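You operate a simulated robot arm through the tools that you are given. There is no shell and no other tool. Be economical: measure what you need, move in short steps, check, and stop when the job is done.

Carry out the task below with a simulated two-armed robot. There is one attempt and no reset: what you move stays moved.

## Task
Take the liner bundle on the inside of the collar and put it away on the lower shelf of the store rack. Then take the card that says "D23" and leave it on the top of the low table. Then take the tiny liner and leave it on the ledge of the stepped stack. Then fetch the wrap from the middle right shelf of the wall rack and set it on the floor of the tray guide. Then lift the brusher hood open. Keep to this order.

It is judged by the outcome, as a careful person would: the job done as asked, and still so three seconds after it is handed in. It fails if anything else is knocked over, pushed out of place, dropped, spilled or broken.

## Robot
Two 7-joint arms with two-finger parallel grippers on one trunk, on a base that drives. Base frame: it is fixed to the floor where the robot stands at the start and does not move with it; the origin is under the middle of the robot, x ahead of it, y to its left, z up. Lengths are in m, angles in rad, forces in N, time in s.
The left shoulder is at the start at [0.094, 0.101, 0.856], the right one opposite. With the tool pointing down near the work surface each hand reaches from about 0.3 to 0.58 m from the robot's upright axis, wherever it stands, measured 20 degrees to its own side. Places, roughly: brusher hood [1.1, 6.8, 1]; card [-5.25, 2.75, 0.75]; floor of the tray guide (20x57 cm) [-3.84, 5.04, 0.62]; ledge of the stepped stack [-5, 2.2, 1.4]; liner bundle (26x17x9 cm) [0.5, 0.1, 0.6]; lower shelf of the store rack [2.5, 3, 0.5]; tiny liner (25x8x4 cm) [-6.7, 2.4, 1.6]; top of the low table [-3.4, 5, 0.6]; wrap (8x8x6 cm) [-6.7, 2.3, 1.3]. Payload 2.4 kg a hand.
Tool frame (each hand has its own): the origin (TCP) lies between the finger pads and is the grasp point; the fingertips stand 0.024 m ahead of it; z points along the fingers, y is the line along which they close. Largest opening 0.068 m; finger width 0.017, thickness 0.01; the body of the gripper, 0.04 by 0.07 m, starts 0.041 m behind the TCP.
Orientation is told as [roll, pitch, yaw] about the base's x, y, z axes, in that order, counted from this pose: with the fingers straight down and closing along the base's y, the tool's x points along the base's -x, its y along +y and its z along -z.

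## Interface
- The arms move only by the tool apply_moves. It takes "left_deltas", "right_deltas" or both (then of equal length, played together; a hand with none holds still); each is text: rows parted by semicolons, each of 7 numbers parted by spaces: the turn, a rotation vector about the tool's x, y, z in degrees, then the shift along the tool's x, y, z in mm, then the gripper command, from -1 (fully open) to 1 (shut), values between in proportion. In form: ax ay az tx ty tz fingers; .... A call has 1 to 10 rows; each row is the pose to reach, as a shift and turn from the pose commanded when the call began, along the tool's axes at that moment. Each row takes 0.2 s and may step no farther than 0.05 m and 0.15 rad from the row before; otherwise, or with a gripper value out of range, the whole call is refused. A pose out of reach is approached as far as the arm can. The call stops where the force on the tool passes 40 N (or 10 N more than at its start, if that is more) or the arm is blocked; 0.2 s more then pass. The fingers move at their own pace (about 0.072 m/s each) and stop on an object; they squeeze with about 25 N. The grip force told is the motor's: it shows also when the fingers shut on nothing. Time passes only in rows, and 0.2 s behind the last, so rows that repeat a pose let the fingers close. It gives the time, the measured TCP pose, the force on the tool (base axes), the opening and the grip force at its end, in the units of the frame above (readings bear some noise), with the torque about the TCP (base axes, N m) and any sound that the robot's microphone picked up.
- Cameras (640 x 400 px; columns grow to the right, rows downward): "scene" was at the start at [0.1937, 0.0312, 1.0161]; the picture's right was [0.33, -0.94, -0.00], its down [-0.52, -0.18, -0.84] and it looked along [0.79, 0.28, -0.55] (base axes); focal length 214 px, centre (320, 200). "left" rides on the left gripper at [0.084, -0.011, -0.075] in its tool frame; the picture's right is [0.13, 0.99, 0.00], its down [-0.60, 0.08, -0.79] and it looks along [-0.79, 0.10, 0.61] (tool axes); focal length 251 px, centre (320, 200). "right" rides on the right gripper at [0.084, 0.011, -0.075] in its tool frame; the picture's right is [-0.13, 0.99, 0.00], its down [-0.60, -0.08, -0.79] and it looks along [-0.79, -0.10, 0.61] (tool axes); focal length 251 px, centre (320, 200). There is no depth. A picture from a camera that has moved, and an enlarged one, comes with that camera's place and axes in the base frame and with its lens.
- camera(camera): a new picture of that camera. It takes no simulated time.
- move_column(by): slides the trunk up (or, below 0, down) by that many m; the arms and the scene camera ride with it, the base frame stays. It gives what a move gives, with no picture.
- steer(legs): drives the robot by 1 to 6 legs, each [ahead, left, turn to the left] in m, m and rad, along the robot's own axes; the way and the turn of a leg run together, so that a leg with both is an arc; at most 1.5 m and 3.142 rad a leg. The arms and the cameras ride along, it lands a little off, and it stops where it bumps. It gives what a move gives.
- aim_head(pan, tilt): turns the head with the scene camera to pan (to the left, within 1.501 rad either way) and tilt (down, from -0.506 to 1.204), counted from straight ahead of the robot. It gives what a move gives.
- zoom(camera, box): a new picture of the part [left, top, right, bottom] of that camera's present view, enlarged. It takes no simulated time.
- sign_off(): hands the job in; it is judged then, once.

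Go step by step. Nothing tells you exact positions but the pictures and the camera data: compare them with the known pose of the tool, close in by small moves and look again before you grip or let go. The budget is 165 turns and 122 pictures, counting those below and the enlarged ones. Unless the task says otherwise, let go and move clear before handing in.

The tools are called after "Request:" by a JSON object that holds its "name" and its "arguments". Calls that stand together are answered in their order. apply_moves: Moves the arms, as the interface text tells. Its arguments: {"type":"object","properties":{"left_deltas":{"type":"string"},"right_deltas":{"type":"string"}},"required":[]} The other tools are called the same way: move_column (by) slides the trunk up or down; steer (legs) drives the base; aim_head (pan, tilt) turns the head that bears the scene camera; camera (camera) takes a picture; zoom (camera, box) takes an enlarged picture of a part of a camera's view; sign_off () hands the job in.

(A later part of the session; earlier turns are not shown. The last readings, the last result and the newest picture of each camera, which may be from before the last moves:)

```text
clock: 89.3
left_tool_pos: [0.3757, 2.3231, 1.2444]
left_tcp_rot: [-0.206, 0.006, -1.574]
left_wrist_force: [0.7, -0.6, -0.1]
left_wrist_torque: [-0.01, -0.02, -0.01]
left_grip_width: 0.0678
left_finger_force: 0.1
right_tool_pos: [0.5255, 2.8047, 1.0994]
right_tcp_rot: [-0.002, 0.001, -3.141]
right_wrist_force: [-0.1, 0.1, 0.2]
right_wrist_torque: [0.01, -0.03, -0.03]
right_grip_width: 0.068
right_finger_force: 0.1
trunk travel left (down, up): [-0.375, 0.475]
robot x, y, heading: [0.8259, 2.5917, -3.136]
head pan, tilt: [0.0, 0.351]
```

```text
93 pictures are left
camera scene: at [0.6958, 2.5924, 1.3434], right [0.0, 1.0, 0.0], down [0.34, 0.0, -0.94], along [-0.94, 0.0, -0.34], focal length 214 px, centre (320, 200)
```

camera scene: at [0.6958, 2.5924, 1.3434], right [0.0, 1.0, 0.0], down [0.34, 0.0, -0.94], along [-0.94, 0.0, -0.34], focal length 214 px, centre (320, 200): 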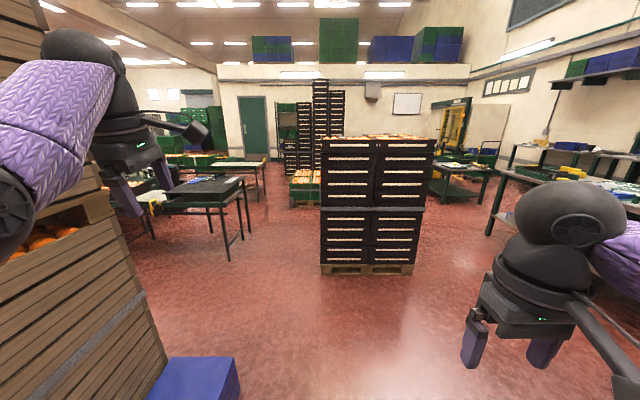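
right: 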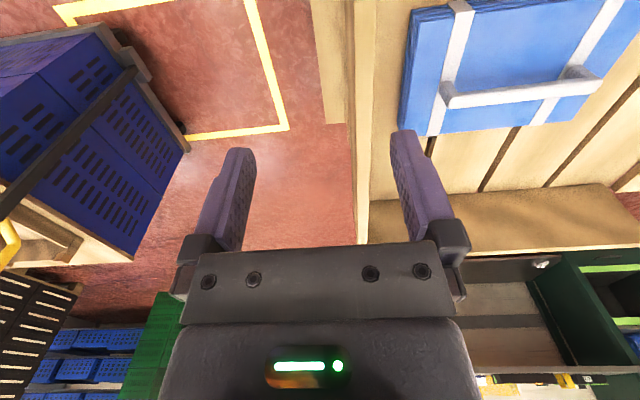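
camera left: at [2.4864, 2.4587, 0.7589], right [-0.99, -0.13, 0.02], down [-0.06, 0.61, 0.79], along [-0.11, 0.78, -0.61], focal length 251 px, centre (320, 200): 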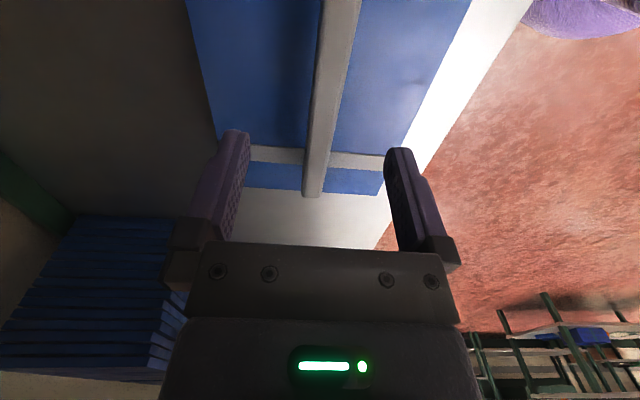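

The black crate stack (x≈−0.95, y 2.6–3.5) and a table (y<1.65) leave a passage around y≈2.12. I drive through in stages.

Request:
{"name": "steer", "arguments": {"legs": [[1.17, 0, 0], [0, 0.47, 0], [1.2, 0, 0]]}}

Request:
{"name": "aim_head", "arguments": {"pan": 0.0, "tilt": 0.3}}

Request:
{"name": "camera", "arguments": {"camera": "scene"}}

```text
clock: 103.1
left_tool_pos: [-1.9589, 1.8654, 1.2436]
left_tcp_rot: [-0.209, 0.005, -1.575]
left_wrist_force: [0.5, -0.8, 0.5]
left_wrist_torque: [0.02, 0.0, -0.02]
left_grip_width: 0.0681
left_finger_force: 0.0
right_tool_pos: [-1.8083, 2.3482, 1.0995]
right_tcp_rot: [-0.002, 0.0, 3.141]
right_wrist_force: [-0.6, -0.4, -0.3]
right_wrist_torque: [0.0, 0.05, 0.0]
right_grip_width: 0.0682
right_finger_force: 0.1
trunk travel left (down, up): [-0.375, 0.475]
robot x, y, heading: [-1.5113, 2.1354, 3.139]
head pan, tilt: [0.0, 0.351]
```

```text
clock: 103.8
left_tool_pos: [-1.9592, 1.8661, 1.2438]
left_tcp_rot: [-0.209, 0.005, -1.574]
left_wrist_force: [0.2, -0.2, 0.1]
left_wrist_torque: [0.03, 0.0, -0.02]
left_grip_width: 0.0679
left_finger_force: 0.1
right_tool_pos: [-1.808, 2.3477, 1.0995]
right_tcp_rot: [-0.002, 0.0, 3.14]
right_wrist_force: [0.5, -0.2, 0.9]
right_wrist_torque: [-0.01, 0.03, -0.03]
right_grip_width: 0.0682
right_finger_force: 0.1
trunk travel left (down, up): [-0.375, 0.475]
robot x, y, heading: [-1.5098, 2.1334, 3.139]
head pan, tilt: [0.0, 0.3]
```

```text
92 pictures are left
camera scene: at [-1.6385, 2.1357, 1.3481], right [0.0, 1.0, 0.0], down [0.3, 0.0, -0.96], along [-0.96, 0.0, -0.3], focal length 214 px, centre (320, 200)
```

scene: 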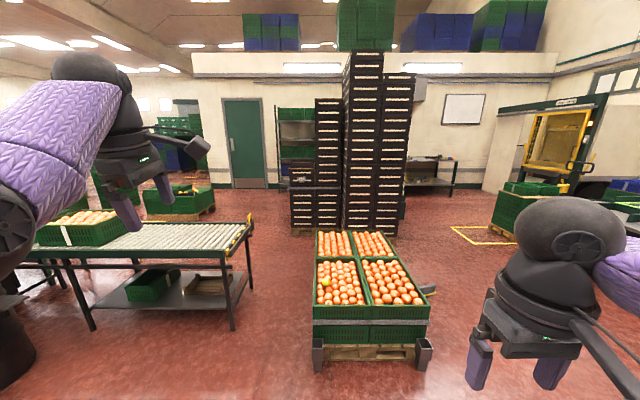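

Ahead: a fruit pallet in the middle, a stepped tower of black crates behind. Zooming at the tower and card.

Request:
{"name": "zoom", "arguments": {"camera": "scene", "box": [260, 40, 460, 240]}}

```text
2.00 times, centred on (360, 140) of scene
camera zoom: at [-1.6385, 2.1357, 1.3481], right [0.0, 1.0, 0.0], down [0.3, 0.0, -0.96], along [-0.96, 0.0, -0.3], focal length 429 px, centre (240, 320)
```

zoom: 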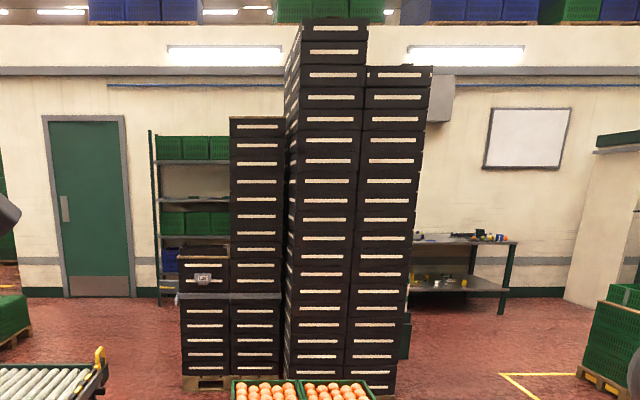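

The card and ledge must be on the tower's rear side (facing the wall). I move forward a bit and look right for the route around.

Request:
{"name": "steer", "arguments": {"legs": [[0.55, 0, 0]]}}

Request:
{"name": "aim_head", "arguments": {"pan": -1.0, "tilt": 0.4}}

Request:
{"name": "camera", "arguments": {"camera": "scene"}}

```text
clock: 107.0
left_tool_pos: [-2.5094, 1.8614, 1.2437]
left_tcp_rot: [-0.207, 0.004, -1.57]
left_wrist_force: [0.0, 0.6, -0.4]
left_wrist_torque: [-0.02, 0.01, 0.01]
left_grip_width: 0.0681
left_finger_force: 0.2
right_tool_pos: [-2.362, 2.3446, 1.0987]
right_tcp_rot: [-0.002, 0.0, -3.135]
right_wrist_force: [0.7, 0.3, -0.7]
right_wrist_torque: [-0.02, 0.01, 0.01]
right_grip_width: 0.0682
right_finger_force: 0.1
trunk travel left (down, up): [-0.375, 0.475]
robot x, y, heading: [-2.0638, 2.1339, -3.137]
head pan, tilt: [0.0, 0.3]
```

```text
clock: 108.2
left_tool_pos: [-2.5091, 1.8621, 1.2447]
left_tcp_rot: [-0.207, 0.004, -1.568]
left_wrist_force: [0.2, -0.1, -0.2]
left_wrist_torque: [0.01, 0.0, 0.01]
left_grip_width: 0.0679
left_finger_force: 0.0
right_tool_pos: [-2.3614, 2.345, 1.0998]
right_tcp_rot: [-0.001, 0.0, -3.135]
right_wrist_force: [0.0, -0.7, 0.2]
right_wrist_torque: [-0.01, -0.02, 0.02]
right_grip_width: 0.0681
right_finger_force: 0.1
trunk travel left (down, up): [-0.375, 0.475]
robot x, y, heading: [-2.0617, 2.1329, -3.135]
head pan, tilt: [-1.0, 0.4]
```

```text
90 pictures are left
camera scene: at [-2.1481, 2.2118, 1.3389], right [0.84, 0.55, 0.0], down [0.21, -0.33, -0.92], along [-0.5, 0.77, -0.39], focal length 214 px, centre (320, 200)
```

scene: 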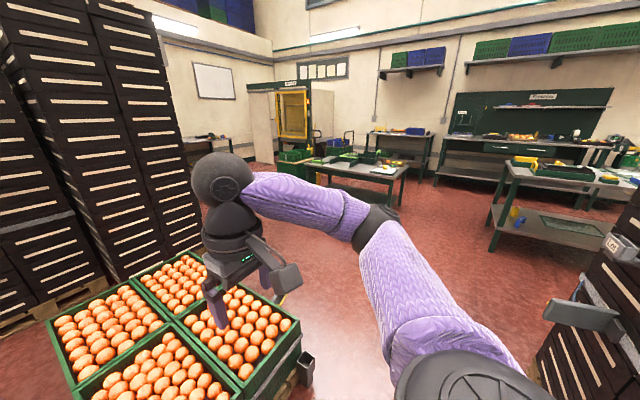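

I strafe right along the corridor between the fruit pallet and the black crates.

Request:
{"name": "steer", "arguments": {"legs": [[0.07, -0.7, 0], [0, -0.75, 0]]}}

Request:
{"name": "aim_head", "arguments": {"pan": 0.0, "tilt": 0.3}}

Request:
{"name": "camera", "arguments": {"camera": "scene"}}

```text
clock: 115.8
left_tool_pos: [-2.5574, 3.3379, 1.244]
left_tcp_rot: [-0.208, 0.007, -1.615]
left_wrist_force: [0.3, 0.6, 0.2]
left_wrist_torque: [0.04, 0.0, 0.01]
left_grip_width: 0.0682
left_finger_force: 0.1
right_tool_pos: [-2.3897, 3.8123, 1.0995]
right_tcp_rot: [0.001, -0.001, 3.105]
right_wrist_force: [-0.8, 0.1, 0.5]
right_wrist_torque: [0.03, 0.01, 0.0]
right_grip_width: 0.068
right_finger_force: 0.1
trunk travel left (down, up): [-0.375, 0.475]
robot x, y, heading: [-2.0979, 3.5853, 3.099]
head pan, tilt: [-1.0, 0.4]
```

```text
clock: 117.0
left_tool_pos: [-2.5573, 3.3377, 1.244]
left_tcp_rot: [-0.208, 0.005, -1.615]
left_wrist_force: [0.4, -1.4, 0.3]
left_wrist_torque: [0.0, 0.02, 0.0]
left_grip_width: 0.0678
left_finger_force: 0.0
right_tool_pos: [-2.3877, 3.8129, 1.0994]
right_tcp_rot: [-0.001, 0.002, 3.102]
right_wrist_force: [0.2, 0.3, -0.5]
right_wrist_torque: [0.01, -0.02, 0.01]
right_grip_width: 0.0679
right_finger_force: 0.1
trunk travel left (down, up): [-0.375, 0.475]
robot x, y, heading: [-2.0949, 3.5891, 3.1]
head pan, tilt: [0.0, 0.3]
```

```text
89 pictures are left
camera scene: at [-2.2279, 3.5943, 1.3481], right [0.04, 1.0, 0.0], down [0.3, -0.01, -0.96], along [-0.95, 0.04, -0.3], focal length 214 px, centre (320, 200)
```

scene: 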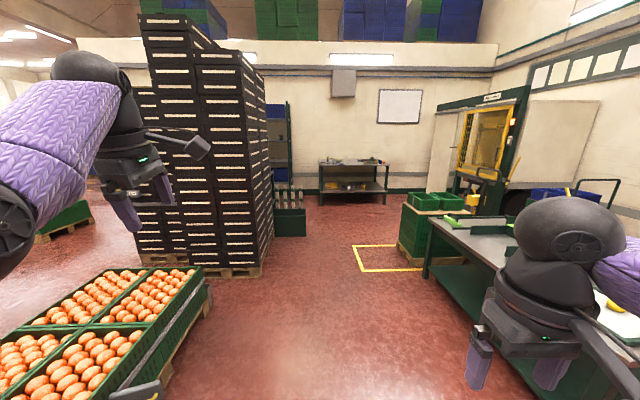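

Route ahead is clear on y≈3.9. I drive along the tower's right side and then look left behind it.

Request:
{"name": "steer", "arguments": {"legs": [[0, -0.3, 0.04], [1.4, 0, 0], [1.3, 0, 0]]}}

Request:
{"name": "aim_head", "arguments": {"pan": 0.9, "tilt": 0.3}}

Request:
{"name": "camera", "arguments": {"camera": "scene"}}

```text
clock: 131.7
left_tool_pos: [-5.2296, 3.6426, 1.2437]
left_tcp_rot: [-0.208, 0.006, -1.587]
left_wrist_force: [0.0, -0.4, 0.4]
left_wrist_torque: [0.01, 0.0, 0.01]
left_grip_width: 0.068
left_finger_force: 0.1
right_tool_pos: [-5.0754, 4.1221, 1.0991]
right_tcp_rot: [-0.002, 0.0, 3.132]
right_wrist_force: [0.2, 0.2, -0.5]
right_wrist_torque: [-0.02, 0.0, 0.0]
right_grip_width: 0.0681
right_finger_force: 0.0
trunk travel left (down, up): [-0.375, 0.475]
robot x, y, heading: [-4.7756, 3.9023, 3.125]
head pan, tilt: [0.0, 0.3]
```

```text
clock: 132.9
left_tool_pos: [-5.2306, 3.6409, 1.2453]
left_tcp_rot: [-0.208, 0.006, -1.586]
left_wrist_force: [0.6, 0.2, -0.1]
left_wrist_torque: [-0.01, 0.01, -0.04]
left_grip_width: 0.0679
left_finger_force: 0.1
right_tool_pos: [-5.0753, 4.1211, 1.0984]
right_tcp_rot: [-0.003, -0.002, 3.132]
right_wrist_force: [-0.2, -0.2, 0.3]
right_wrist_torque: [0.01, 0.02, 0.03]
right_grip_width: 0.0678
right_finger_force: 0.0
trunk travel left (down, up): [-0.375, 0.475]
robot x, y, heading: [-4.7794, 3.9027, 3.13]
head pan, tilt: [0.901, 0.3]
```

```text
88 pictures are left
camera scene: at [-4.8737, 3.8339, 1.3481], right [-0.78, 0.63, 0.0], down [0.19, 0.23, -0.96], along [-0.6, -0.74, -0.3], focal length 214 px, centre (320, 200)
```

scene: 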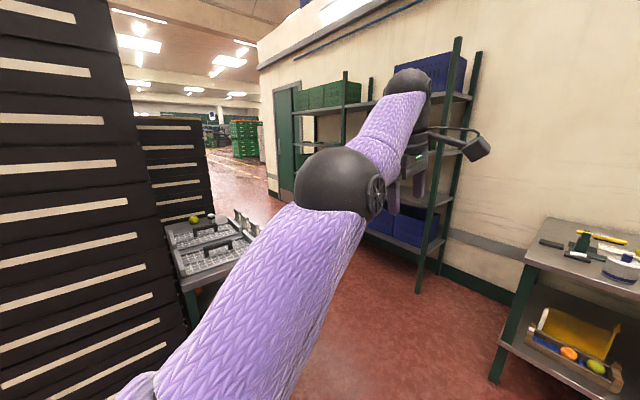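

A stand with trays sits behind the tower at about (−5.25, 2.75). Zooming in there.

Request:
{"name": "zoom", "arguments": {"camera": "scene", "box": [130, 100, 290, 300]}}

```text
2.00 times, centred on (210, 200) of scene
camera zoom: at [-4.8737, 3.8339, 1.3481], right [-0.78, 0.63, 0.0], down [0.19, 0.23, -0.96], along [-0.6, -0.74, -0.3], focal length 429 px, centre (540, 200)
```

zoom: 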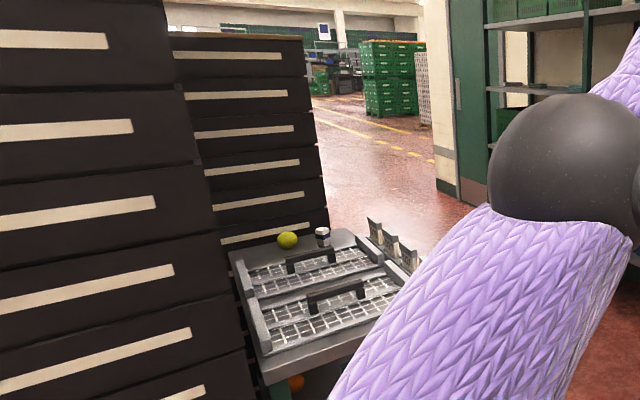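

The ledge is the brown-topped middle column (≈(−5.0, 2.2, 1.43)). I turn to face −y in front of the stand.

Request:
{"name": "steer", "arguments": {"legs": [[0.42, 0, 0.01], [0, 0, 1.571]]}}

Request:
{"name": "aim_head", "arguments": {"pan": 0.0, "tilt": 0.6}}

Request:
{"name": "camera", "arguments": {"camera": "scene"}}

```text
clock: 139.3
left_tool_pos: [-4.9486, 3.4469, 1.2439]
left_tcp_rot: [-0.208, 0.005, -0.043]
left_wrist_force: [-0.5, 0.4, 1.2]
left_wrist_torque: [0.01, -0.05, -0.03]
left_grip_width: 0.0683
left_finger_force: 0.0
right_tool_pos: [-5.4261, 3.6145, 1.0988]
right_tcp_rot: [-0.001, 0.0, -1.607]
right_wrist_force: [0.3, -0.2, -0.3]
right_wrist_torque: [0.0, 0.02, -0.01]
right_grip_width: 0.068
right_finger_force: 0.1
trunk travel left (down, up): [-0.375, 0.475]
robot x, y, heading: [-5.2028, 3.9101, -1.61]
head pan, tilt: [0.901, 0.3]
```

```text
clock: 140.5
left_tool_pos: [-4.9496, 3.447, 1.2451]
left_tcp_rot: [-0.209, 0.006, -0.04]
left_wrist_force: [0.0, 0.4, 0.6]
left_wrist_torque: [0.01, -0.01, 0.02]
left_grip_width: 0.0681
left_finger_force: 0.0
right_tool_pos: [-5.4259, 3.6159, 1.0999]
right_tcp_rot: [-0.001, -0.001, -1.608]
right_wrist_force: [-0.6, 0.0, -0.2]
right_wrist_torque: [-0.01, 0.0, 0.0]
right_grip_width: 0.0681
right_finger_force: 0.1
trunk travel left (down, up): [-0.375, 0.475]
robot x, y, heading: [-5.205, 3.9053, -1.608]
head pan, tilt: [0.0, 0.6]
```

```text
86 pictures are left
camera scene: at [-5.2076, 3.7848, 1.3207], right [-1.0, 0.04, 0.0], down [0.02, 0.56, -0.83], along [-0.03, -0.82, -0.56], focal length 214 px, centre (320, 200)
```

scene: 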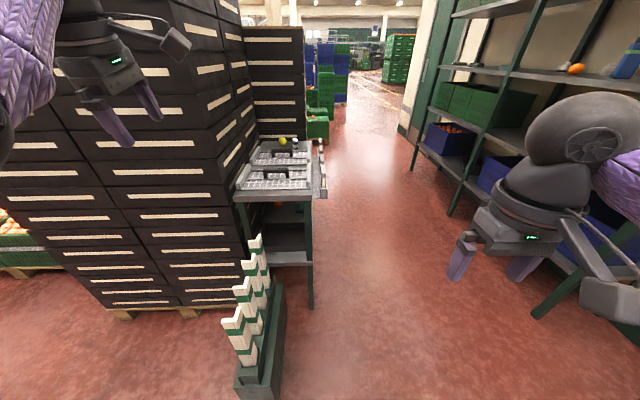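

Request:
{"name": "zoom", "arguments": {"camera": "scene", "box": [220, 120, 350, 220]}}

```text
4.00 times, centred on (285, 170) of scene
camera zoom: at [-5.2076, 3.7848, 1.3207], right [-1.0, 0.04, 0.0], down [0.02, 0.56, -0.83], along [-0.03, -0.82, -0.56], focal length 858 px, centre (460, 320)
```

zoom: 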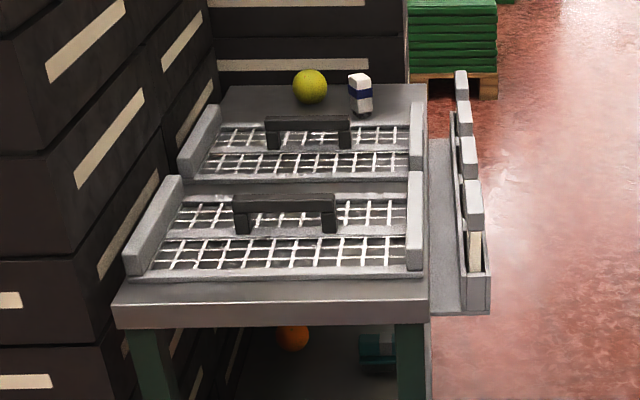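

A card rack sits on the stand's outer side, facing −x at about x −5.26, y 2.25–2.85. I drive round to face it.

Request:
{"name": "steer", "arguments": {"legs": [[0, -0.65, 0.037], [1.2, 0, 0], [0, 0, 1.571]]}}

Request:
{"name": "aim_head", "arguments": {"pan": 0.0, "tilt": 0.75}}

Request:
{"name": "camera", "arguments": {"camera": "scene"}}

```text
clock: 153.5
left_tool_pos: [-5.3846, 2.988, 1.2435]
left_tcp_rot: [-0.207, 0.004, 1.559]
left_wrist_force: [-0.3, 0.3, 0.4]
left_wrist_torque: [-0.01, -0.02, 0.0]
left_grip_width: 0.0678
left_finger_force: 0.0
right_tool_pos: [-5.5376, 2.5086, 1.0997]
right_tcp_rot: [-0.002, 0.002, -0.008]
right_wrist_force: [-0.4, 0.1, -0.3]
right_wrist_torque: [0.03, 0.02, 0.01]
right_grip_width: 0.0681
right_finger_force: 0.1
trunk travel left (down, up): [-0.375, 0.475]
robot x, y, heading: [-5.8345, 2.7223, -0.011]
head pan, tilt: [0.0, 0.6]
```

```text
clock: 154.2
left_tool_pos: [-5.3841, 2.9879, 1.2446]
left_tcp_rot: [-0.207, 0.005, 1.559]
left_wrist_force: [1.0, -0.2, -0.6]
left_wrist_torque: [-0.02, 0.01, 0.01]
left_grip_width: 0.068
left_finger_force: 0.1
right_tool_pos: [-5.5378, 2.5078, 1.1001]
right_tcp_rot: [-0.002, 0.0, -0.006]
right_wrist_force: [0.1, 1.1, 0.6]
right_wrist_torque: [0.01, -0.01, 0.01]
right_grip_width: 0.0681
right_finger_force: 0.1
trunk travel left (down, up): [-0.375, 0.475]
robot x, y, heading: [-5.8337, 2.7218, -0.012]
head pan, tilt: [0.0, 0.75]
```

```text
84 pictures are left
camera scene: at [-5.7189, 2.7239, 1.3078], right [-0.01, -1.0, 0.0], down [-0.68, 0.01, -0.73], along [0.73, -0.01, -0.68], focal length 214 px, centre (320, 200)
```

scene: 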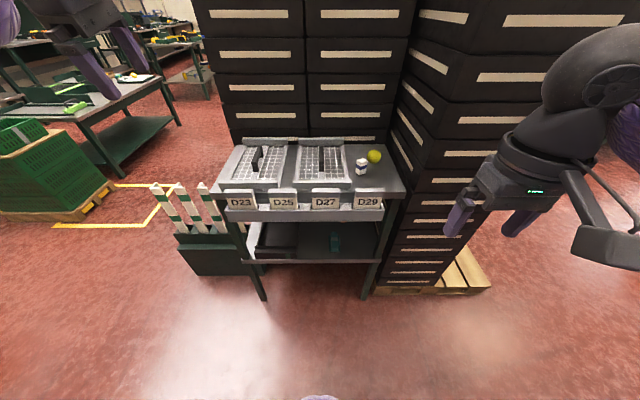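

D23 is the leftmost card. Zooming to see how the cards are held.

Request:
{"name": "zoom", "arguments": {"camera": "scene", "box": [210, 130, 410, 270]}}

```text
2.86 times, centred on (310, 200) of scene
camera zoom: at [-5.7189, 2.7239, 1.3078], right [-0.01, -1.0, 0.0], down [-0.68, 0.01, -0.73], along [0.73, -0.01, -0.68], focal length 613 px, centre (349, 200)
```

zoom: 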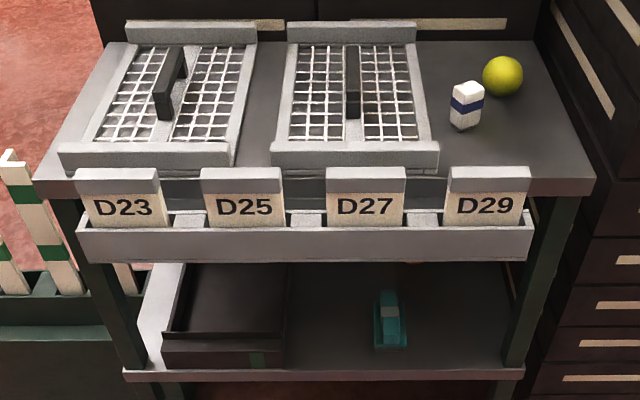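

D23 stands in the trough at about (−5.256, 2.954), top z≈0.905, thin along x. I move closer and level the left hand.

Request:
{"name": "steer", "arguments": {"legs": [[0.09, 0.05, 0.012]]}}

Request:
{"name": "apply_moves", "arguments": {"left_deltas": "-6 0 0 0 0 0 -1;-11.8 0 0 0 0 0 -1;-11.8 0 0 0 0 0 -1"}}

```text
clock: 155.3
left_tool_pos: [-5.2966, 3.0451, 1.2429]
left_tcp_rot: [-0.208, 0.007, 1.571]
left_wrist_force: [-1.0, 0.3, 0.0]
left_wrist_torque: [-0.02, -0.01, -0.01]
left_grip_width: 0.0681
left_finger_force: 0.0
right_tool_pos: [-5.4451, 2.5615, 1.0995]
right_tcp_rot: [-0.001, 0.002, 0.004]
right_wrist_force: [-0.1, 0.0, 0.6]
right_wrist_torque: [-0.03, 0.0, -0.02]
right_grip_width: 0.0678
right_finger_force: 0.1
trunk travel left (down, up): [-0.375, 0.475]
robot x, y, heading: [-5.747, 2.7714, 0.004]
head pan, tilt: [0.0, 0.75]
```

```text
clock: 156.1
left_tool_pos: [-5.3064, 3.0397, 1.2405]
left_tcp_rot: [-0.152, 0.006, 1.573]
left_wrist_force: [0.3, 0.2, 0.6]
left_wrist_torque: [-0.02, 0.04, 0.01]
left_grip_width: 0.0681
left_finger_force: 0.1
left hand out of reach, approached as far as the arm can: row 1, 2, 3
right_tool_pos: [-5.4447, 2.56, 1.0978]
right_tcp_rot: [-0.001, 0.001, 0.004]
right_wrist_force: [-0.5, 0.0, 0.7]
right_wrist_torque: [-0.03, -0.01, 0.01]
right_grip_width: 0.0678
right_finger_force: 0.0
trunk travel left (down, up): [-0.375, 0.475]
robot x, y, heading: [-5.7449, 2.7722, 0.005]
head pan, tilt: [0.0, 0.75]
```

Request:
{"name": "apply_moves", "arguments": {"left_deltas": "0 0 0 12 -1 40 -0.4;-2 0 0 24 -2 80 -0.4;-4 0 0 36 -4 120 -0.4;-6 0 0 48 -5 160 -0.4;-8 0 0 60 -6 200 -0.4;-8.7 0 0 72 -7 240 -0.4;-8.7 0 0 85 -9 274 -0.4"}}

Request:
{"name": "camera", "arguments": {"camera": "left"}}

Request:
{"name": "zoom", "arguments": {"camera": "scene", "box": [160, 100, 320, 260]}}

```text
clock: 157.7
left_tool_pos: [-5.2485, 2.9527, 0.9701]
left_tcp_rot: [0.001, 0.007, 1.572]
left_wrist_force: [0.1, 0.2, -0.2]
left_wrist_torque: [-0.01, 0.02, -0.02]
left_grip_width: 0.0476
left_finger_force: 0.1
left hand out of reach, approached as far as the arm can: row 1, 2, 3, 4, 5, 6, 7
right_tool_pos: [-5.4462, 2.5614, 1.0985]
right_tcp_rot: [0.0, 0.001, 0.005]
right_wrist_force: [-1.3, 0.1, 0.5]
right_wrist_torque: [0.0, -0.01, 0.02]
right_grip_width: 0.068
right_finger_force: 0.0
trunk travel left (down, up): [-0.375, 0.475]
robot x, y, heading: [-5.7417, 2.7715, 0.007]
head pan, tilt: [0.0, 0.75]
```

```text
82 pictures are left
camera left: at [-5.2373, 2.869, 1.0462], right [-0.99, -0.13, 0.0], down [-0.08, 0.61, 0.79], along [-0.1, 0.78, -0.61], focal length 251 px, centre (320, 200)
```

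left: 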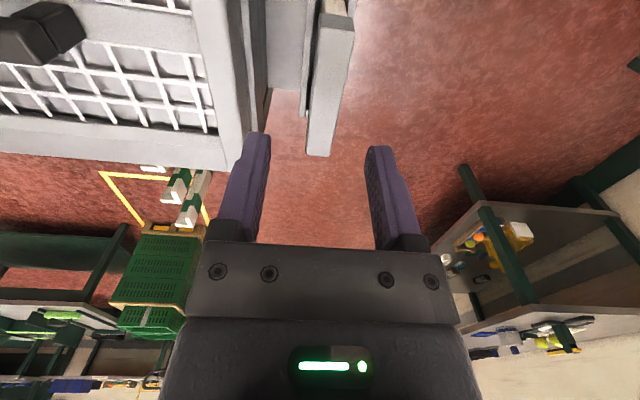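

```text
2.50 times, centred on (240, 180) of scene
camera zoom: at [-5.629, 2.7753, 1.3078], right [0.01, -1.0, 0.0], down [-0.68, 0.0, -0.73], along [0.73, 0.0, -0.68], focal length 536 px, centre (520, 250)
```

zoom: 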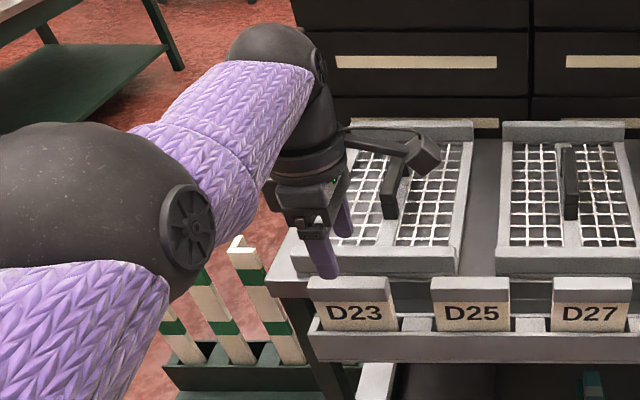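

Card tab at x −5.252, y 2.906–2.994, z top 0.906: the hand is centred over it. Descend.

Request:
{"name": "apply_moves", "arguments": {"left_deltas": "0 0 0 0 2 25 -0.4;0 0 0 0 3 50 -0.4;0 0 0 0 3 66 -0.4;0 0 0 0 3 76 -0.4;0 0 0 0 3 76 -0.4"}}

Request:
{"name": "camera", "arguments": {"camera": "left"}}

```text
clock: 158.9
left_tool_pos: [-5.2574, 2.9527, 0.8957]
left_tcp_rot: [-0.003, 0.006, 1.57]
left_wrist_force: [-0.4, 0.2, 0.2]
left_wrist_torque: [-0.02, -0.02, -0.03]
left_grip_width: 0.0476
left_finger_force: 0.1
left hand out of reach, approached as far as the arm can: row 3, 4, 5
right_tool_pos: [-5.4452, 2.561, 1.0991]
right_tcp_rot: [-0.001, 0.002, 0.005]
right_wrist_force: [0.6, -0.4, 0.6]
right_wrist_torque: [0.01, 0.0, 0.0]
right_grip_width: 0.068
right_finger_force: 0.0
trunk travel left (down, up): [-0.375, 0.475]
robot x, y, heading: [-5.7475, 2.7737, 0.005]
head pan, tilt: [0.0, 0.75]
```

```text
80 pictures are left
camera left: at [-5.2468, 2.8677, 0.9727], right [-0.99, -0.13, 0.0], down [-0.08, 0.61, 0.79], along [-0.1, 0.78, -0.61], focal length 251 px, centre (320, 200)
```

left: 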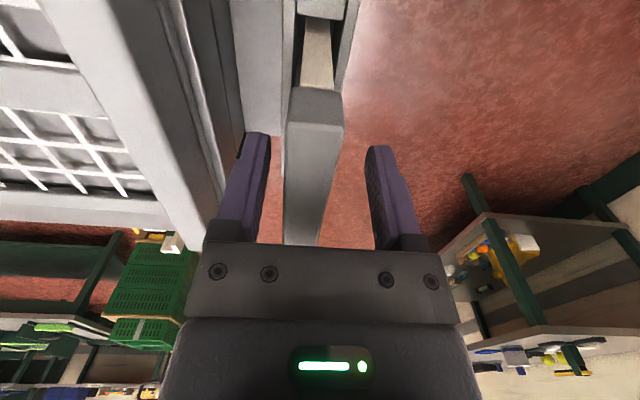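

Tab is between the fingers. Closing and lifting.

Request:
{"name": "apply_moves", "arguments": {"left_deltas": "0 0 0 0 0 0 0.2;0 0 0 0 0 0 0.8;0 0 0 0 0 0 1;0 0 0 0 0 0 1;0 0 0 0 0 -15 1;0 0 0 0 0 -35 1;0 0 0 0 0 -60 1;0 0 0 0 0 -90 1;0 0 0 0 0 -120 1"}}

Request:
{"name": "camera", "arguments": {"camera": "left"}}

Request:
{"name": "camera", "arguments": {"camera": "scene"}}

```text
clock: 160.9
left_tool_pos: [-5.2571, 2.9536, 1.0179]
left_tcp_rot: [-0.002, 0.006, 1.569]
left_wrist_force: [0.3, 0.5, 0.0]
left_wrist_torque: [0.0, 0.03, 0.02]
left_grip_width: 0.0175
left_finger_force: 25.0
right_tool_pos: [-5.4442, 2.5617, 1.0984]
right_tcp_rot: [-0.001, 0.001, 0.005]
right_wrist_force: [-0.5, -0.2, 0.6]
right_wrist_torque: [0.0, -0.01, -0.01]
right_grip_width: 0.0681
right_finger_force: 0.0
trunk travel left (down, up): [-0.375, 0.475]
robot x, y, heading: [-5.7465, 2.7754, 0.009]
head pan, tilt: [0.0, 0.75]
```

```text
79 pictures are left
camera left: at [-5.2459, 2.8688, 1.0944], right [-0.99, -0.13, 0.0], down [-0.08, 0.61, 0.79], along [-0.1, 0.78, -0.61], focal length 251 px, centre (320, 200)
```

left: 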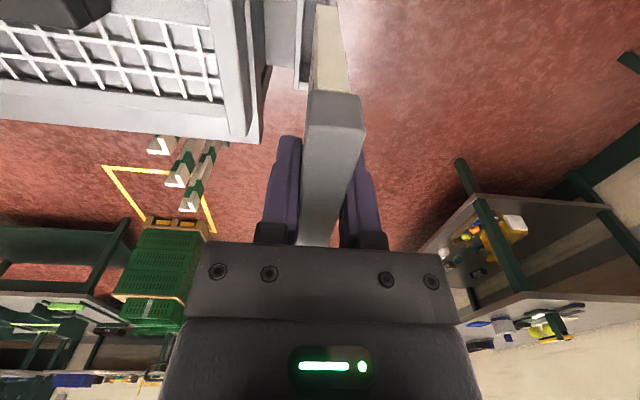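

```text
78 pictures are left
camera scene: at [-5.6291, 2.7753, 1.3078], right [0.01, -1.0, 0.0], down [-0.68, 0.0, -0.73], along [0.73, 0.0, -0.68], focal length 214 px, centre (320, 200)
```

scene: 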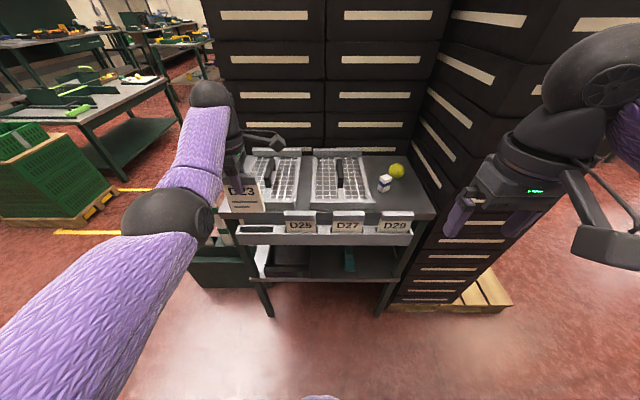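

Card D23 is held. I turn and drive back out toward the low table.

Request:
{"name": "steer", "arguments": {"legs": [[0, 0, 1.563], [1.05, -0.3, 0], [0, 0, -1.571], [1.3, 0, 0]]}}

Request:
{"name": "aim_head", "arguments": {"pan": 0.9, "tilt": 0.5}}

Request:
{"name": "camera", "arguments": {"camera": "scene"}}

```text
clock: 180.2
left_tool_pos: [-3.6567, 4.0788, 1.0179]
left_tcp_rot: [-0.001, 0.007, 1.621]
left_wrist_force: [-0.4, 0.0, -0.5]
left_wrist_torque: [-0.02, -0.02, -0.02]
left_grip_width: 0.0175
left_finger_force: 25.0
right_tool_pos: [-3.8257, 3.6773, 1.0983]
right_tcp_rot: [-0.001, 0.0, 0.055]
right_wrist_force: [-0.1, 0.2, -0.5]
right_wrist_torque: [0.03, -0.03, -0.02]
right_grip_width: 0.068
right_finger_force: 0.1
trunk travel left (down, up): [-0.375, 0.475]
robot x, y, heading: [-4.1367, 3.8713, 0.052]
head pan, tilt: [0.0, 0.75]
```

```text
clock: 181.4
left_tool_pos: [-3.6571, 4.0782, 1.0173]
left_tcp_rot: [-0.004, 0.007, 1.622]
left_wrist_force: [-0.6, -0.1, -0.7]
left_wrist_torque: [0.02, 0.01, 0.02]
left_grip_width: 0.0173
left_finger_force: 25.0
right_tool_pos: [-3.8264, 3.6779, 1.0994]
right_tcp_rot: [-0.001, 0.0, 0.057]
right_wrist_force: [0.1, -0.3, 0.4]
right_wrist_torque: [0.03, -0.02, -0.02]
right_grip_width: 0.0682
right_finger_force: 0.0
trunk travel left (down, up): [-0.375, 0.475]
robot x, y, heading: [-4.1376, 3.8726, 0.055]
head pan, tilt: [0.901, 0.499]
```

```text
77 pictures are left
camera scene: at [-4.0504, 3.9518, 1.3297], right [0.82, -0.58, 0.0], down [-0.28, -0.39, -0.88], along [0.51, 0.72, -0.48], focal length 214 px, centre (320, 200)
```

scene: 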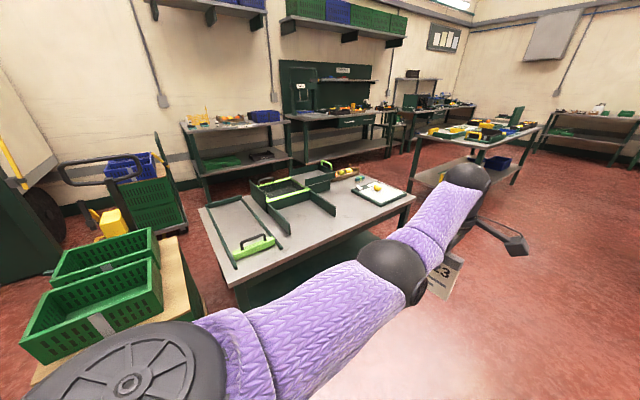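

The low table with the tray guide (left) and a white board. Zooming to choose a free spot for the card.

Request:
{"name": "zoom", "arguments": {"camera": "scene", "box": [180, 140, 440, 310]}}

```text
2.35 times, centred on (310, 225) of scene
camera zoom: at [-4.0504, 3.9518, 1.3297], right [0.82, -0.58, 0.0], down [-0.28, -0.39, -0.88], along [0.51, 0.72, -0.48], focal length 505 px, centre (344, 141)
```

zoom: 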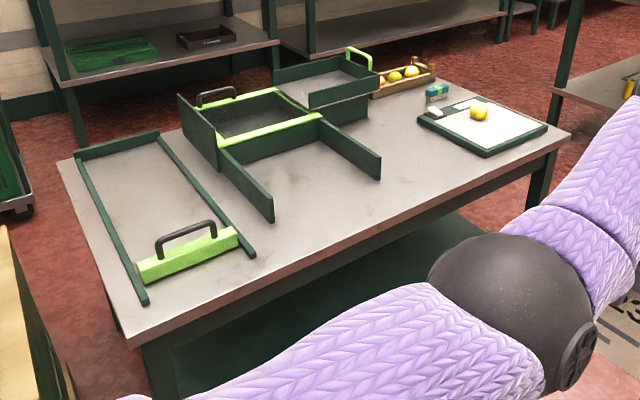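

Free spot at about x −3.3..−3.05, y 4.65..5.0 on the table. I drive in front of it and face +y.

Request:
{"name": "steer", "arguments": {"legs": [[1.1, 0.0, -0.05], [0, 0, 1.571]]}}

Request:
{"name": "aim_head", "arguments": {"pan": 0.0, "tilt": 0.75}}

Request:
{"name": "apply_moves", "arguments": {"left_deltas": "8 0 0 0 0 0 1;16 0 0 0 0 0 1;24 0 0 0 0 0 1;32 0 0 0 0 0 1;40 0 0 0 0 0 1;48 0 0 0 0 0 1;56 0 0 0 0 0 1;64 0 0 0 0 0 1;72 0 0 0 0 0 1;80 0 0 0 0 0 1"}}

Request:
{"name": "camera", "arguments": {"camera": "scene"}}

```text
clock: 190.9
left_tool_pos: [-3.1978, 4.3996, 1.0185]
left_tcp_rot: [-0.003, 0.007, 3.131]
left_wrist_force: [0.3, 0.1, -0.6]
left_wrist_torque: [-0.01, 0.04, 0.03]
left_grip_width: 0.0173
left_finger_force: 24.8
right_tool_pos: [-2.8077, 4.207, 1.0984]
right_tcp_rot: [-0.002, -0.001, 1.566]
right_wrist_force: [0.0, 0.6, -0.1]
right_wrist_torque: [-0.01, 0.01, 0.0]
right_grip_width: 0.068
right_finger_force: 0.0
trunk travel left (down, up): [-0.375, 0.475]
robot x, y, heading: [-3.0223, 3.9086, 1.56]
head pan, tilt: [0.901, 0.499]
```

```text
clock: 192.1
left_tool_pos: [-3.1974, 4.4004, 1.0179]
left_tcp_rot: [-0.001, 0.008, 3.133]
left_wrist_force: [0.3, 0.9, -0.7]
left_wrist_torque: [-0.01, -0.04, -0.03]
left_grip_width: 0.0177
left_finger_force: 25.5
right_tool_pos: [-2.8071, 4.2066, 1.0993]
right_tcp_rot: [-0.003, 0.0, 1.565]
right_wrist_force: [0.5, -0.1, -0.9]
right_wrist_torque: [-0.02, 0.02, 0.01]
right_grip_width: 0.068
right_finger_force: 0.1
trunk travel left (down, up): [-0.375, 0.475]
robot x, y, heading: [-3.0193, 3.9117, 1.566]
head pan, tilt: [0.0, 0.75]
```

```text
clock: 194.3
left_tool_pos: [-3.1973, 4.3989, 1.0189]
left_tcp_rot: [-1.399, 0.008, 3.132]
left_wrist_force: [0.4, 0.4, -0.6]
left_wrist_torque: [-0.02, 0.0, 0.0]
left_grip_width: 0.0175
left_finger_force: 24.9
right_tool_pos: [-2.807, 4.2068, 1.0999]
right_tcp_rot: [-0.002, 0.0, 1.565]
right_wrist_force: [0.5, -0.2, 0.4]
right_wrist_torque: [0.01, -0.02, -0.02]
right_grip_width: 0.0681
right_finger_force: 0.0
trunk travel left (down, up): [-0.375, 0.475]
robot x, y, heading: [-3.024, 3.9069, 1.565]
head pan, tilt: [0.0, 0.75]
```

```text
75 pictures are left
camera scene: at [-3.0234, 4.0282, 1.3078], right [1.0, -0.01, 0.0], down [0.0, -0.68, -0.73], along [0.0, 0.73, -0.68], focal length 214 px, centre (320, 200)
```

scene: 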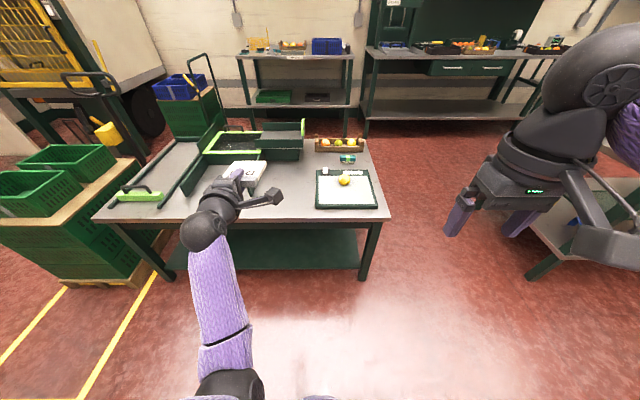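

The hand is now nearly horizontal. I roll it half a turn so that the label ends up facing up.

Request:
{"name": "apply_moves", "arguments": {"left_deltas": "0 0 8 0 0 0 1;0 0 16 0 0 0 1;0 0 24 0 0 0 1;0 0 32 0 0 0 1;0 0 40 0 0 0 1;0 0 48 0 0 0 1;0 0 56 0 0 0 1;0 0 64 0 0 0 1;0 0 72 0 0 0 1;0 0 80 0 0 0 1"}}

Request:
{"name": "apply_moves", "arguments": {"left_deltas": "0 0 8 0 0 0 1;0 0 16 0 0 0 1;0 0 24 0 0 0 1;0 0 32 0 0 0 1;0 0 40 0 0 0 1;0 0 48 0 0 0 1;0 0 56 0 0 0 1;0 0 64 0 0 0 1;0 0 72 0 0 0 1;0 0 80 0 0 0 1"}}

Request:
{"name": "apply_moves", "arguments": {"left_deltas": "0 0 8 0 0 0 1;0 0 16 0 0 0 1;0 0 20 0 0 0 1;0 0 20 0 0 0 1"}}

Request:
{"name": "camera", "arguments": {"camera": "scene"}}

```text
clock: 196.5
left_tool_pos: [-3.1974, 4.3991, 1.0185]
left_tcp_rot: [-0.792, -1.321, 2.368]
left_wrist_force: [0.1, -0.1, -1.6]
left_wrist_torque: [-0.02, -0.01, 0.01]
left_grip_width: 0.0178
left_finger_force: 25.1
right_tool_pos: [-2.8081, 4.206, 1.0999]
right_tcp_rot: [-0.001, 0.0, 1.565]
right_wrist_force: [-1.0, 0.1, -0.3]
right_wrist_torque: [0.01, -0.01, 0.02]
right_grip_width: 0.0681
right_finger_force: 0.1
trunk travel left (down, up): [-0.375, 0.475]
robot x, y, heading: [-3.0245, 3.9051, 1.568]
head pan, tilt: [0.0, 0.75]
```

```text
clock: 198.7
left_tool_pos: [-3.1974, 4.3997, 1.0181]
left_tcp_rot: [1.385, -0.347, 0.052]
left_wrist_force: [-0.4, 0.4, 0.0]
left_wrist_torque: [0.01, -0.03, 0.0]
left_grip_width: 0.0175
left_finger_force: 25.4
right_tool_pos: [-2.8082, 4.2077, 1.1001]
right_tcp_rot: [-0.002, 0.0, 1.565]
right_wrist_force: [0.3, 0.5, -0.5]
right_wrist_torque: [-0.01, -0.05, -0.02]
right_grip_width: 0.068
right_finger_force: 0.0
trunk travel left (down, up): [-0.375, 0.475]
robot x, y, heading: [-3.0227, 3.9124, 1.568]
head pan, tilt: [0.0, 0.75]
```

```text
clock: 199.7
left_tool_pos: [-3.197, 4.3991, 1.0179]
left_tcp_rot: [1.398, -0.005, -0.011]
left_wrist_force: [0.9, -0.4, -0.5]
left_wrist_torque: [-0.02, 0.0, -0.01]
left_grip_width: 0.0174
left_finger_force: 25.0
right_tool_pos: [-2.8078, 4.2065, 1.1001]
right_tcp_rot: [-0.002, -0.001, 1.565]
right_wrist_force: [-0.2, 0.0, 0.4]
right_wrist_torque: [-0.01, 0.01, -0.02]
right_grip_width: 0.0681
right_finger_force: 0.1
trunk travel left (down, up): [-0.375, 0.475]
robot x, y, heading: [-3.026, 3.9103, 1.566]
head pan, tilt: [0.0, 0.75]
```

```text
74 pictures are left
camera scene: at [-3.0234, 4.0282, 1.3078], right [1.0, -0.01, 0.0], down [0.0, -0.68, -0.73], along [0.0, 0.73, -0.68], focal length 214 px, centre (320, 200)
```

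scene: 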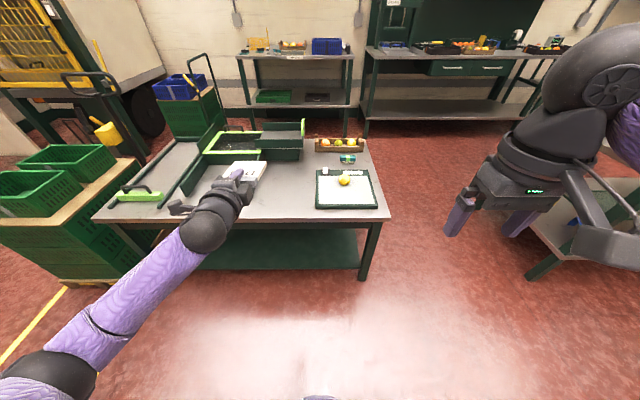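

Laying it flat would trap the lower finger under the card, so I'll set it down standing on its broad base as it stood in its holder. I turn the hand back to pointing down.

Request:
{"name": "apply_moves", "arguments": {"left_deltas": "0 0 -8 0 0 0 1;0 0 -16 0 0 0 1;0 0 -24 0 0 0 1;0 0 -32 0 0 0 1;0 0 -40 0 0 0 1;0 0 -48 0 0 0 1;0 0 -56 0 0 0 1;0 0 -64 0 0 0 1;0 0 -72 0 0 0 1;0 0 -80 0 0 0 1"}}

Request:
{"name": "apply_moves", "arguments": {"left_deltas": "0 0 -8 0 0 0 1;0 0 -16 0 0 0 1;0 0 -24 0 0 0 1;0 0 -32 0 0 0 1;0 0 -40 0 0 0 1;0 0 -48 0 0 0 1;0 0 -56 0 0 0 1;0 0 -64 0 0 0 1;0 0 -72 0 0 0 1;0 0 -80 0 0 0 1"}}

Request:
{"name": "apply_moves", "arguments": {"left_deltas": "0 0 -8 0 0 0 1;0 0 -16 0 0 0 1;0 0 -20 0 0 0 1;0 0 -20 0 0 0 1"}}

Request:
{"name": "apply_moves", "arguments": {"left_deltas": "-8 0 0 0 0 0 1;-16 0 0 0 0 0 1;-24 0 0 0 0 0 1;-32 0 0 0 0 0 1;-40 0 0 0 0 0 1;-48 0 0 0 0 0 1;-56 0 0 0 0 0 1;-64 0 0 0 0 0 1;-72 0 0 0 0 0 1;-80 0 0 0 0 0 1"}}

Request:
{"name": "camera", "arguments": {"camera": "scene"}}

```text
clock: 201.9
left_tool_pos: [-3.1974, 4.3989, 1.0176]
left_tcp_rot: [0.754, -1.333, 0.791]
left_wrist_force: [0.0, -0.9, -0.8]
left_wrist_torque: [-0.05, 0.05, 0.01]
left_grip_width: 0.0176
left_finger_force: 24.8
right_tool_pos: [-2.8086, 4.2075, 1.1003]
right_tcp_rot: [-0.002, 0.0, 1.565]
right_wrist_force: [-0.5, 0.6, -0.4]
right_wrist_torque: [0.01, -0.02, 0.01]
right_grip_width: 0.068
right_finger_force: 0.0
trunk travel left (down, up): [-0.375, 0.475]
robot x, y, heading: [-3.0243, 3.9123, 1.567]
head pan, tilt: [0.0, 0.75]
```

```text
clock: 204.1
left_tool_pos: [-3.1968, 4.4002, 1.0174]
left_tcp_rot: [-1.388, -0.335, 3.069]
left_wrist_force: [-0.2, -0.8, -0.4]
left_wrist_torque: [-0.02, 0.01, 0.02]
left_grip_width: 0.0178
left_finger_force: 25.0
right_tool_pos: [-2.8082, 4.2071, 1.1]
right_tcp_rot: [0.001, 0.0, 1.566]
right_wrist_force: [1.0, -0.6, 0.1]
right_wrist_torque: [-0.01, -0.01, 0.0]
right_grip_width: 0.0683
right_finger_force: 0.1
trunk travel left (down, up): [-0.375, 0.475]
robot x, y, heading: [-3.0194, 3.9069, 1.565]
head pan, tilt: [0.0, 0.75]
```

```text
clock: 205.1
left_tool_pos: [-3.2062, 4.402, 1.0192]
left_tcp_rot: [-1.4, -0.013, 3.141]
left_wrist_force: [-0.5, 0.6, -0.9]
left_wrist_torque: [-0.06, 0.02, 0.01]
left_grip_width: 0.0177
left_finger_force: 25.3
right_tool_pos: [-2.8071, 4.2067, 1.0988]
right_tcp_rot: [0.001, 0.0, 1.566]
right_wrist_force: [-0.2, -0.1, 0.3]
right_wrist_torque: [0.0, 0.02, -0.05]
right_grip_width: 0.0681
right_finger_force: 0.0
trunk travel left (down, up): [-0.375, 0.475]
robot x, y, heading: [-3.0198, 3.9068, 1.566]
head pan, tilt: [0.0, 0.75]
```

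```text
clock: 207.3
left_tool_pos: [-3.1976, 4.4, 1.0171]
left_tcp_rot: [0.001, 0.007, 3.134]
left_wrist_force: [0.2, 0.3, -0.2]
left_wrist_torque: [0.01, -0.01, 0.03]
left_grip_width: 0.0176
left_finger_force: 25.0
right_tool_pos: [-2.8076, 4.2074, 1.0989]
right_tcp_rot: [-0.002, 0.0, 1.565]
right_wrist_force: [-0.2, -0.3, -0.2]
right_wrist_torque: [0.01, 0.02, -0.04]
right_grip_width: 0.0679
right_finger_force: 0.0
trunk travel left (down, up): [-0.375, 0.475]
robot x, y, heading: [-3.0235, 3.9079, 1.568]
head pan, tilt: [0.0, 0.75]
```

```text
73 pictures are left
camera scene: at [-3.0235, 4.0283, 1.3078], right [1.0, -0.01, 0.0], down [0.0, -0.68, -0.73], along [0.0, 0.73, -0.68], focal length 214 px, centre (320, 200)
```

scene: 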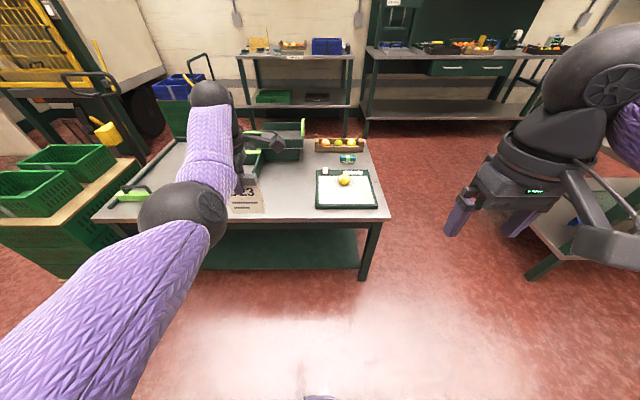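

I lower the trunk here (before the table), then go over the free spot.

Request:
{"name": "move_column", "arguments": {"by": -0.22}}

Request:
{"name": "steer", "arguments": {"legs": [[0.33, 0, 0]]}}

Request:
{"name": "camera", "arguments": {"camera": "scene"}}

Request:
{"name": "camera", "arguments": {"camera": "left"}}

```text
clock: 209.7
left_tool_pos: [-3.1974, 4.3991, 0.7987]
left_tcp_rot: [-0.003, 0.007, 3.131]
left_wrist_force: [0.9, -0.7, -0.3]
left_wrist_torque: [-0.02, 0.04, 0.0]
left_grip_width: 0.0176
left_finger_force: 24.4
right_tool_pos: [-2.8082, 4.2073, 0.8796]
right_tcp_rot: [-0.002, 0.002, 1.567]
right_wrist_force: [-0.1, -0.1, 0.2]
right_wrist_torque: [0.0, -0.01, -0.01]
right_grip_width: 0.0679
right_finger_force: 0.0
trunk travel left (down, up): [-0.155, 0.694]
robot x, y, heading: [-3.0234, 3.9122, 1.562]
head pan, tilt: [0.0, 0.75]
```

```text
clock: 211.8
left_tool_pos: [-3.1915, 4.728, 0.798]
left_tcp_rot: [-0.002, 0.007, 3.124]
left_wrist_force: [0.2, 0.9, -1.3]
left_wrist_torque: [-0.01, 0.02, -0.01]
left_grip_width: 0.0177
left_finger_force: 25.0
right_tool_pos: [-2.8034, 4.533, 0.8785]
right_tcp_rot: [-0.003, -0.001, 1.56]
right_wrist_force: [-0.2, -1.2, 0.5]
right_wrist_torque: [0.01, 0.0, -0.03]
right_grip_width: 0.0677
right_finger_force: 0.0
trunk travel left (down, up): [-0.155, 0.694]
robot x, y, heading: [-3.0235, 4.241, 1.559]
head pan, tilt: [0.0, 0.75]
```

```text
72 pictures are left
camera scene: at [-3.0195, 4.4056, 1.0843], right [1.0, -0.01, 0.0], down [-0.01, -0.68, -0.73], along [0.01, 0.73, -0.68], focal length 214 px, centre (320, 200)
```

scene: 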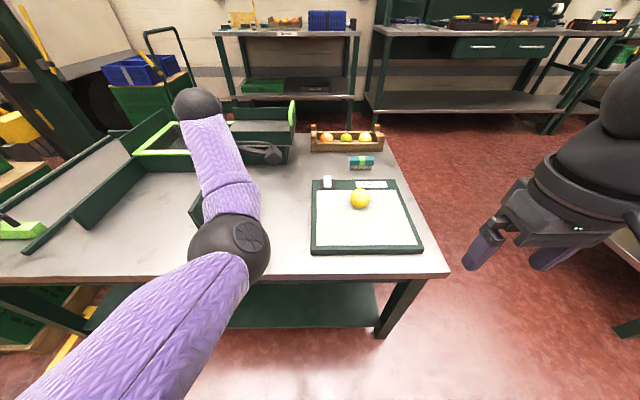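

```text
71 pictures are left
camera left: at [-3.1086, 4.7368, 0.8739], right [0.11, -0.99, 0.0], down [-0.61, -0.07, 0.79], along [-0.78, -0.09, -0.61], focal length 251 px, centre (320, 200)
```

left: 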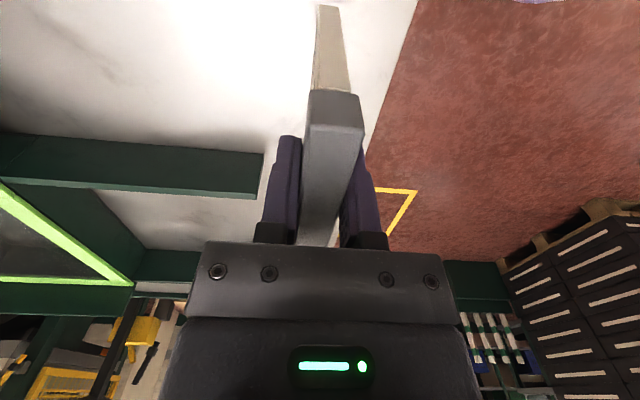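

Over the free spot; shift slightly forward and lower toward the tabletop.

Request:
{"name": "apply_moves", "arguments": {"left_deltas": "0 0 0 8 -25 0 1;0 0 0 15 -50 0 1;0 0 0 15 -50 25 1;0 0 0 15 -50 50 1;0 0 0 15 -50 65 1;0 0 0 15 -50 65 1"}}

Request:
{"name": "zoom", "arguments": {"camera": "scene", "box": [180, 120, 440, 300]}}

Request:
{"name": "camera", "arguments": {"camera": "left"}}

```text
clock: 213.2
left_tool_pos: [-3.1732, 4.7734, 0.7324]
left_tcp_rot: [-0.001, 0.008, 3.128]
left_wrist_force: [0.2, 0.2, -0.8]
left_wrist_torque: [0.0, 0.02, -0.02]
left_grip_width: 0.0179
left_finger_force: 25.1
left hand out of reach, approached as far as the arm can: row 2, 3, 4, 5, 6
right_tool_pos: [-2.8022, 4.5339, 0.8788]
right_tcp_rot: [-0.003, -0.001, 1.562]
right_wrist_force: [-0.1, 1.1, 0.6]
right_wrist_torque: [-0.03, -0.02, 0.03]
right_grip_width: 0.068
right_finger_force: 0.1
trunk travel left (down, up): [-0.155, 0.694]
robot x, y, heading: [-3.0185, 4.2362, 1.559]
head pan, tilt: [0.0, 0.75]
```

```text
2.22 times, centred on (310, 210) of scene
camera zoom: at [-3.0195, 4.4056, 1.0843], right [1.0, -0.01, 0.0], down [-0.01, -0.68, -0.73], along [0.01, 0.73, -0.68], focal length 477 px, centre (342, 178)
```

zoom: 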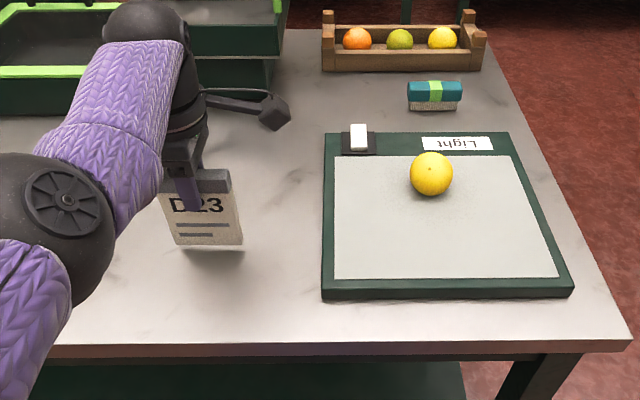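

```text
69 pictures are left
camera left: at [-3.0903, 4.7822, 0.8091], right [0.11, -0.99, 0.0], down [-0.61, -0.07, 0.79], along [-0.78, -0.09, -0.61], focal length 251 px, centre (320, 200)
```

left: 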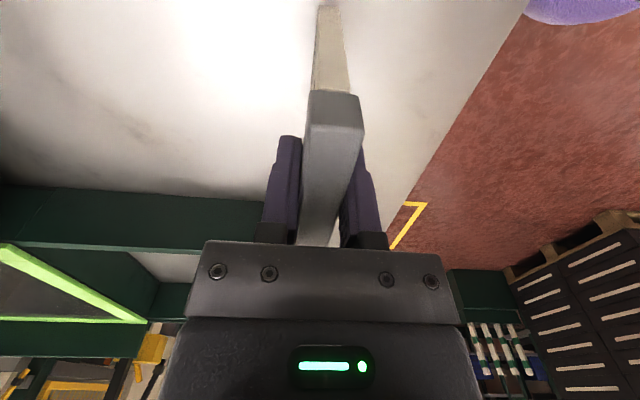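

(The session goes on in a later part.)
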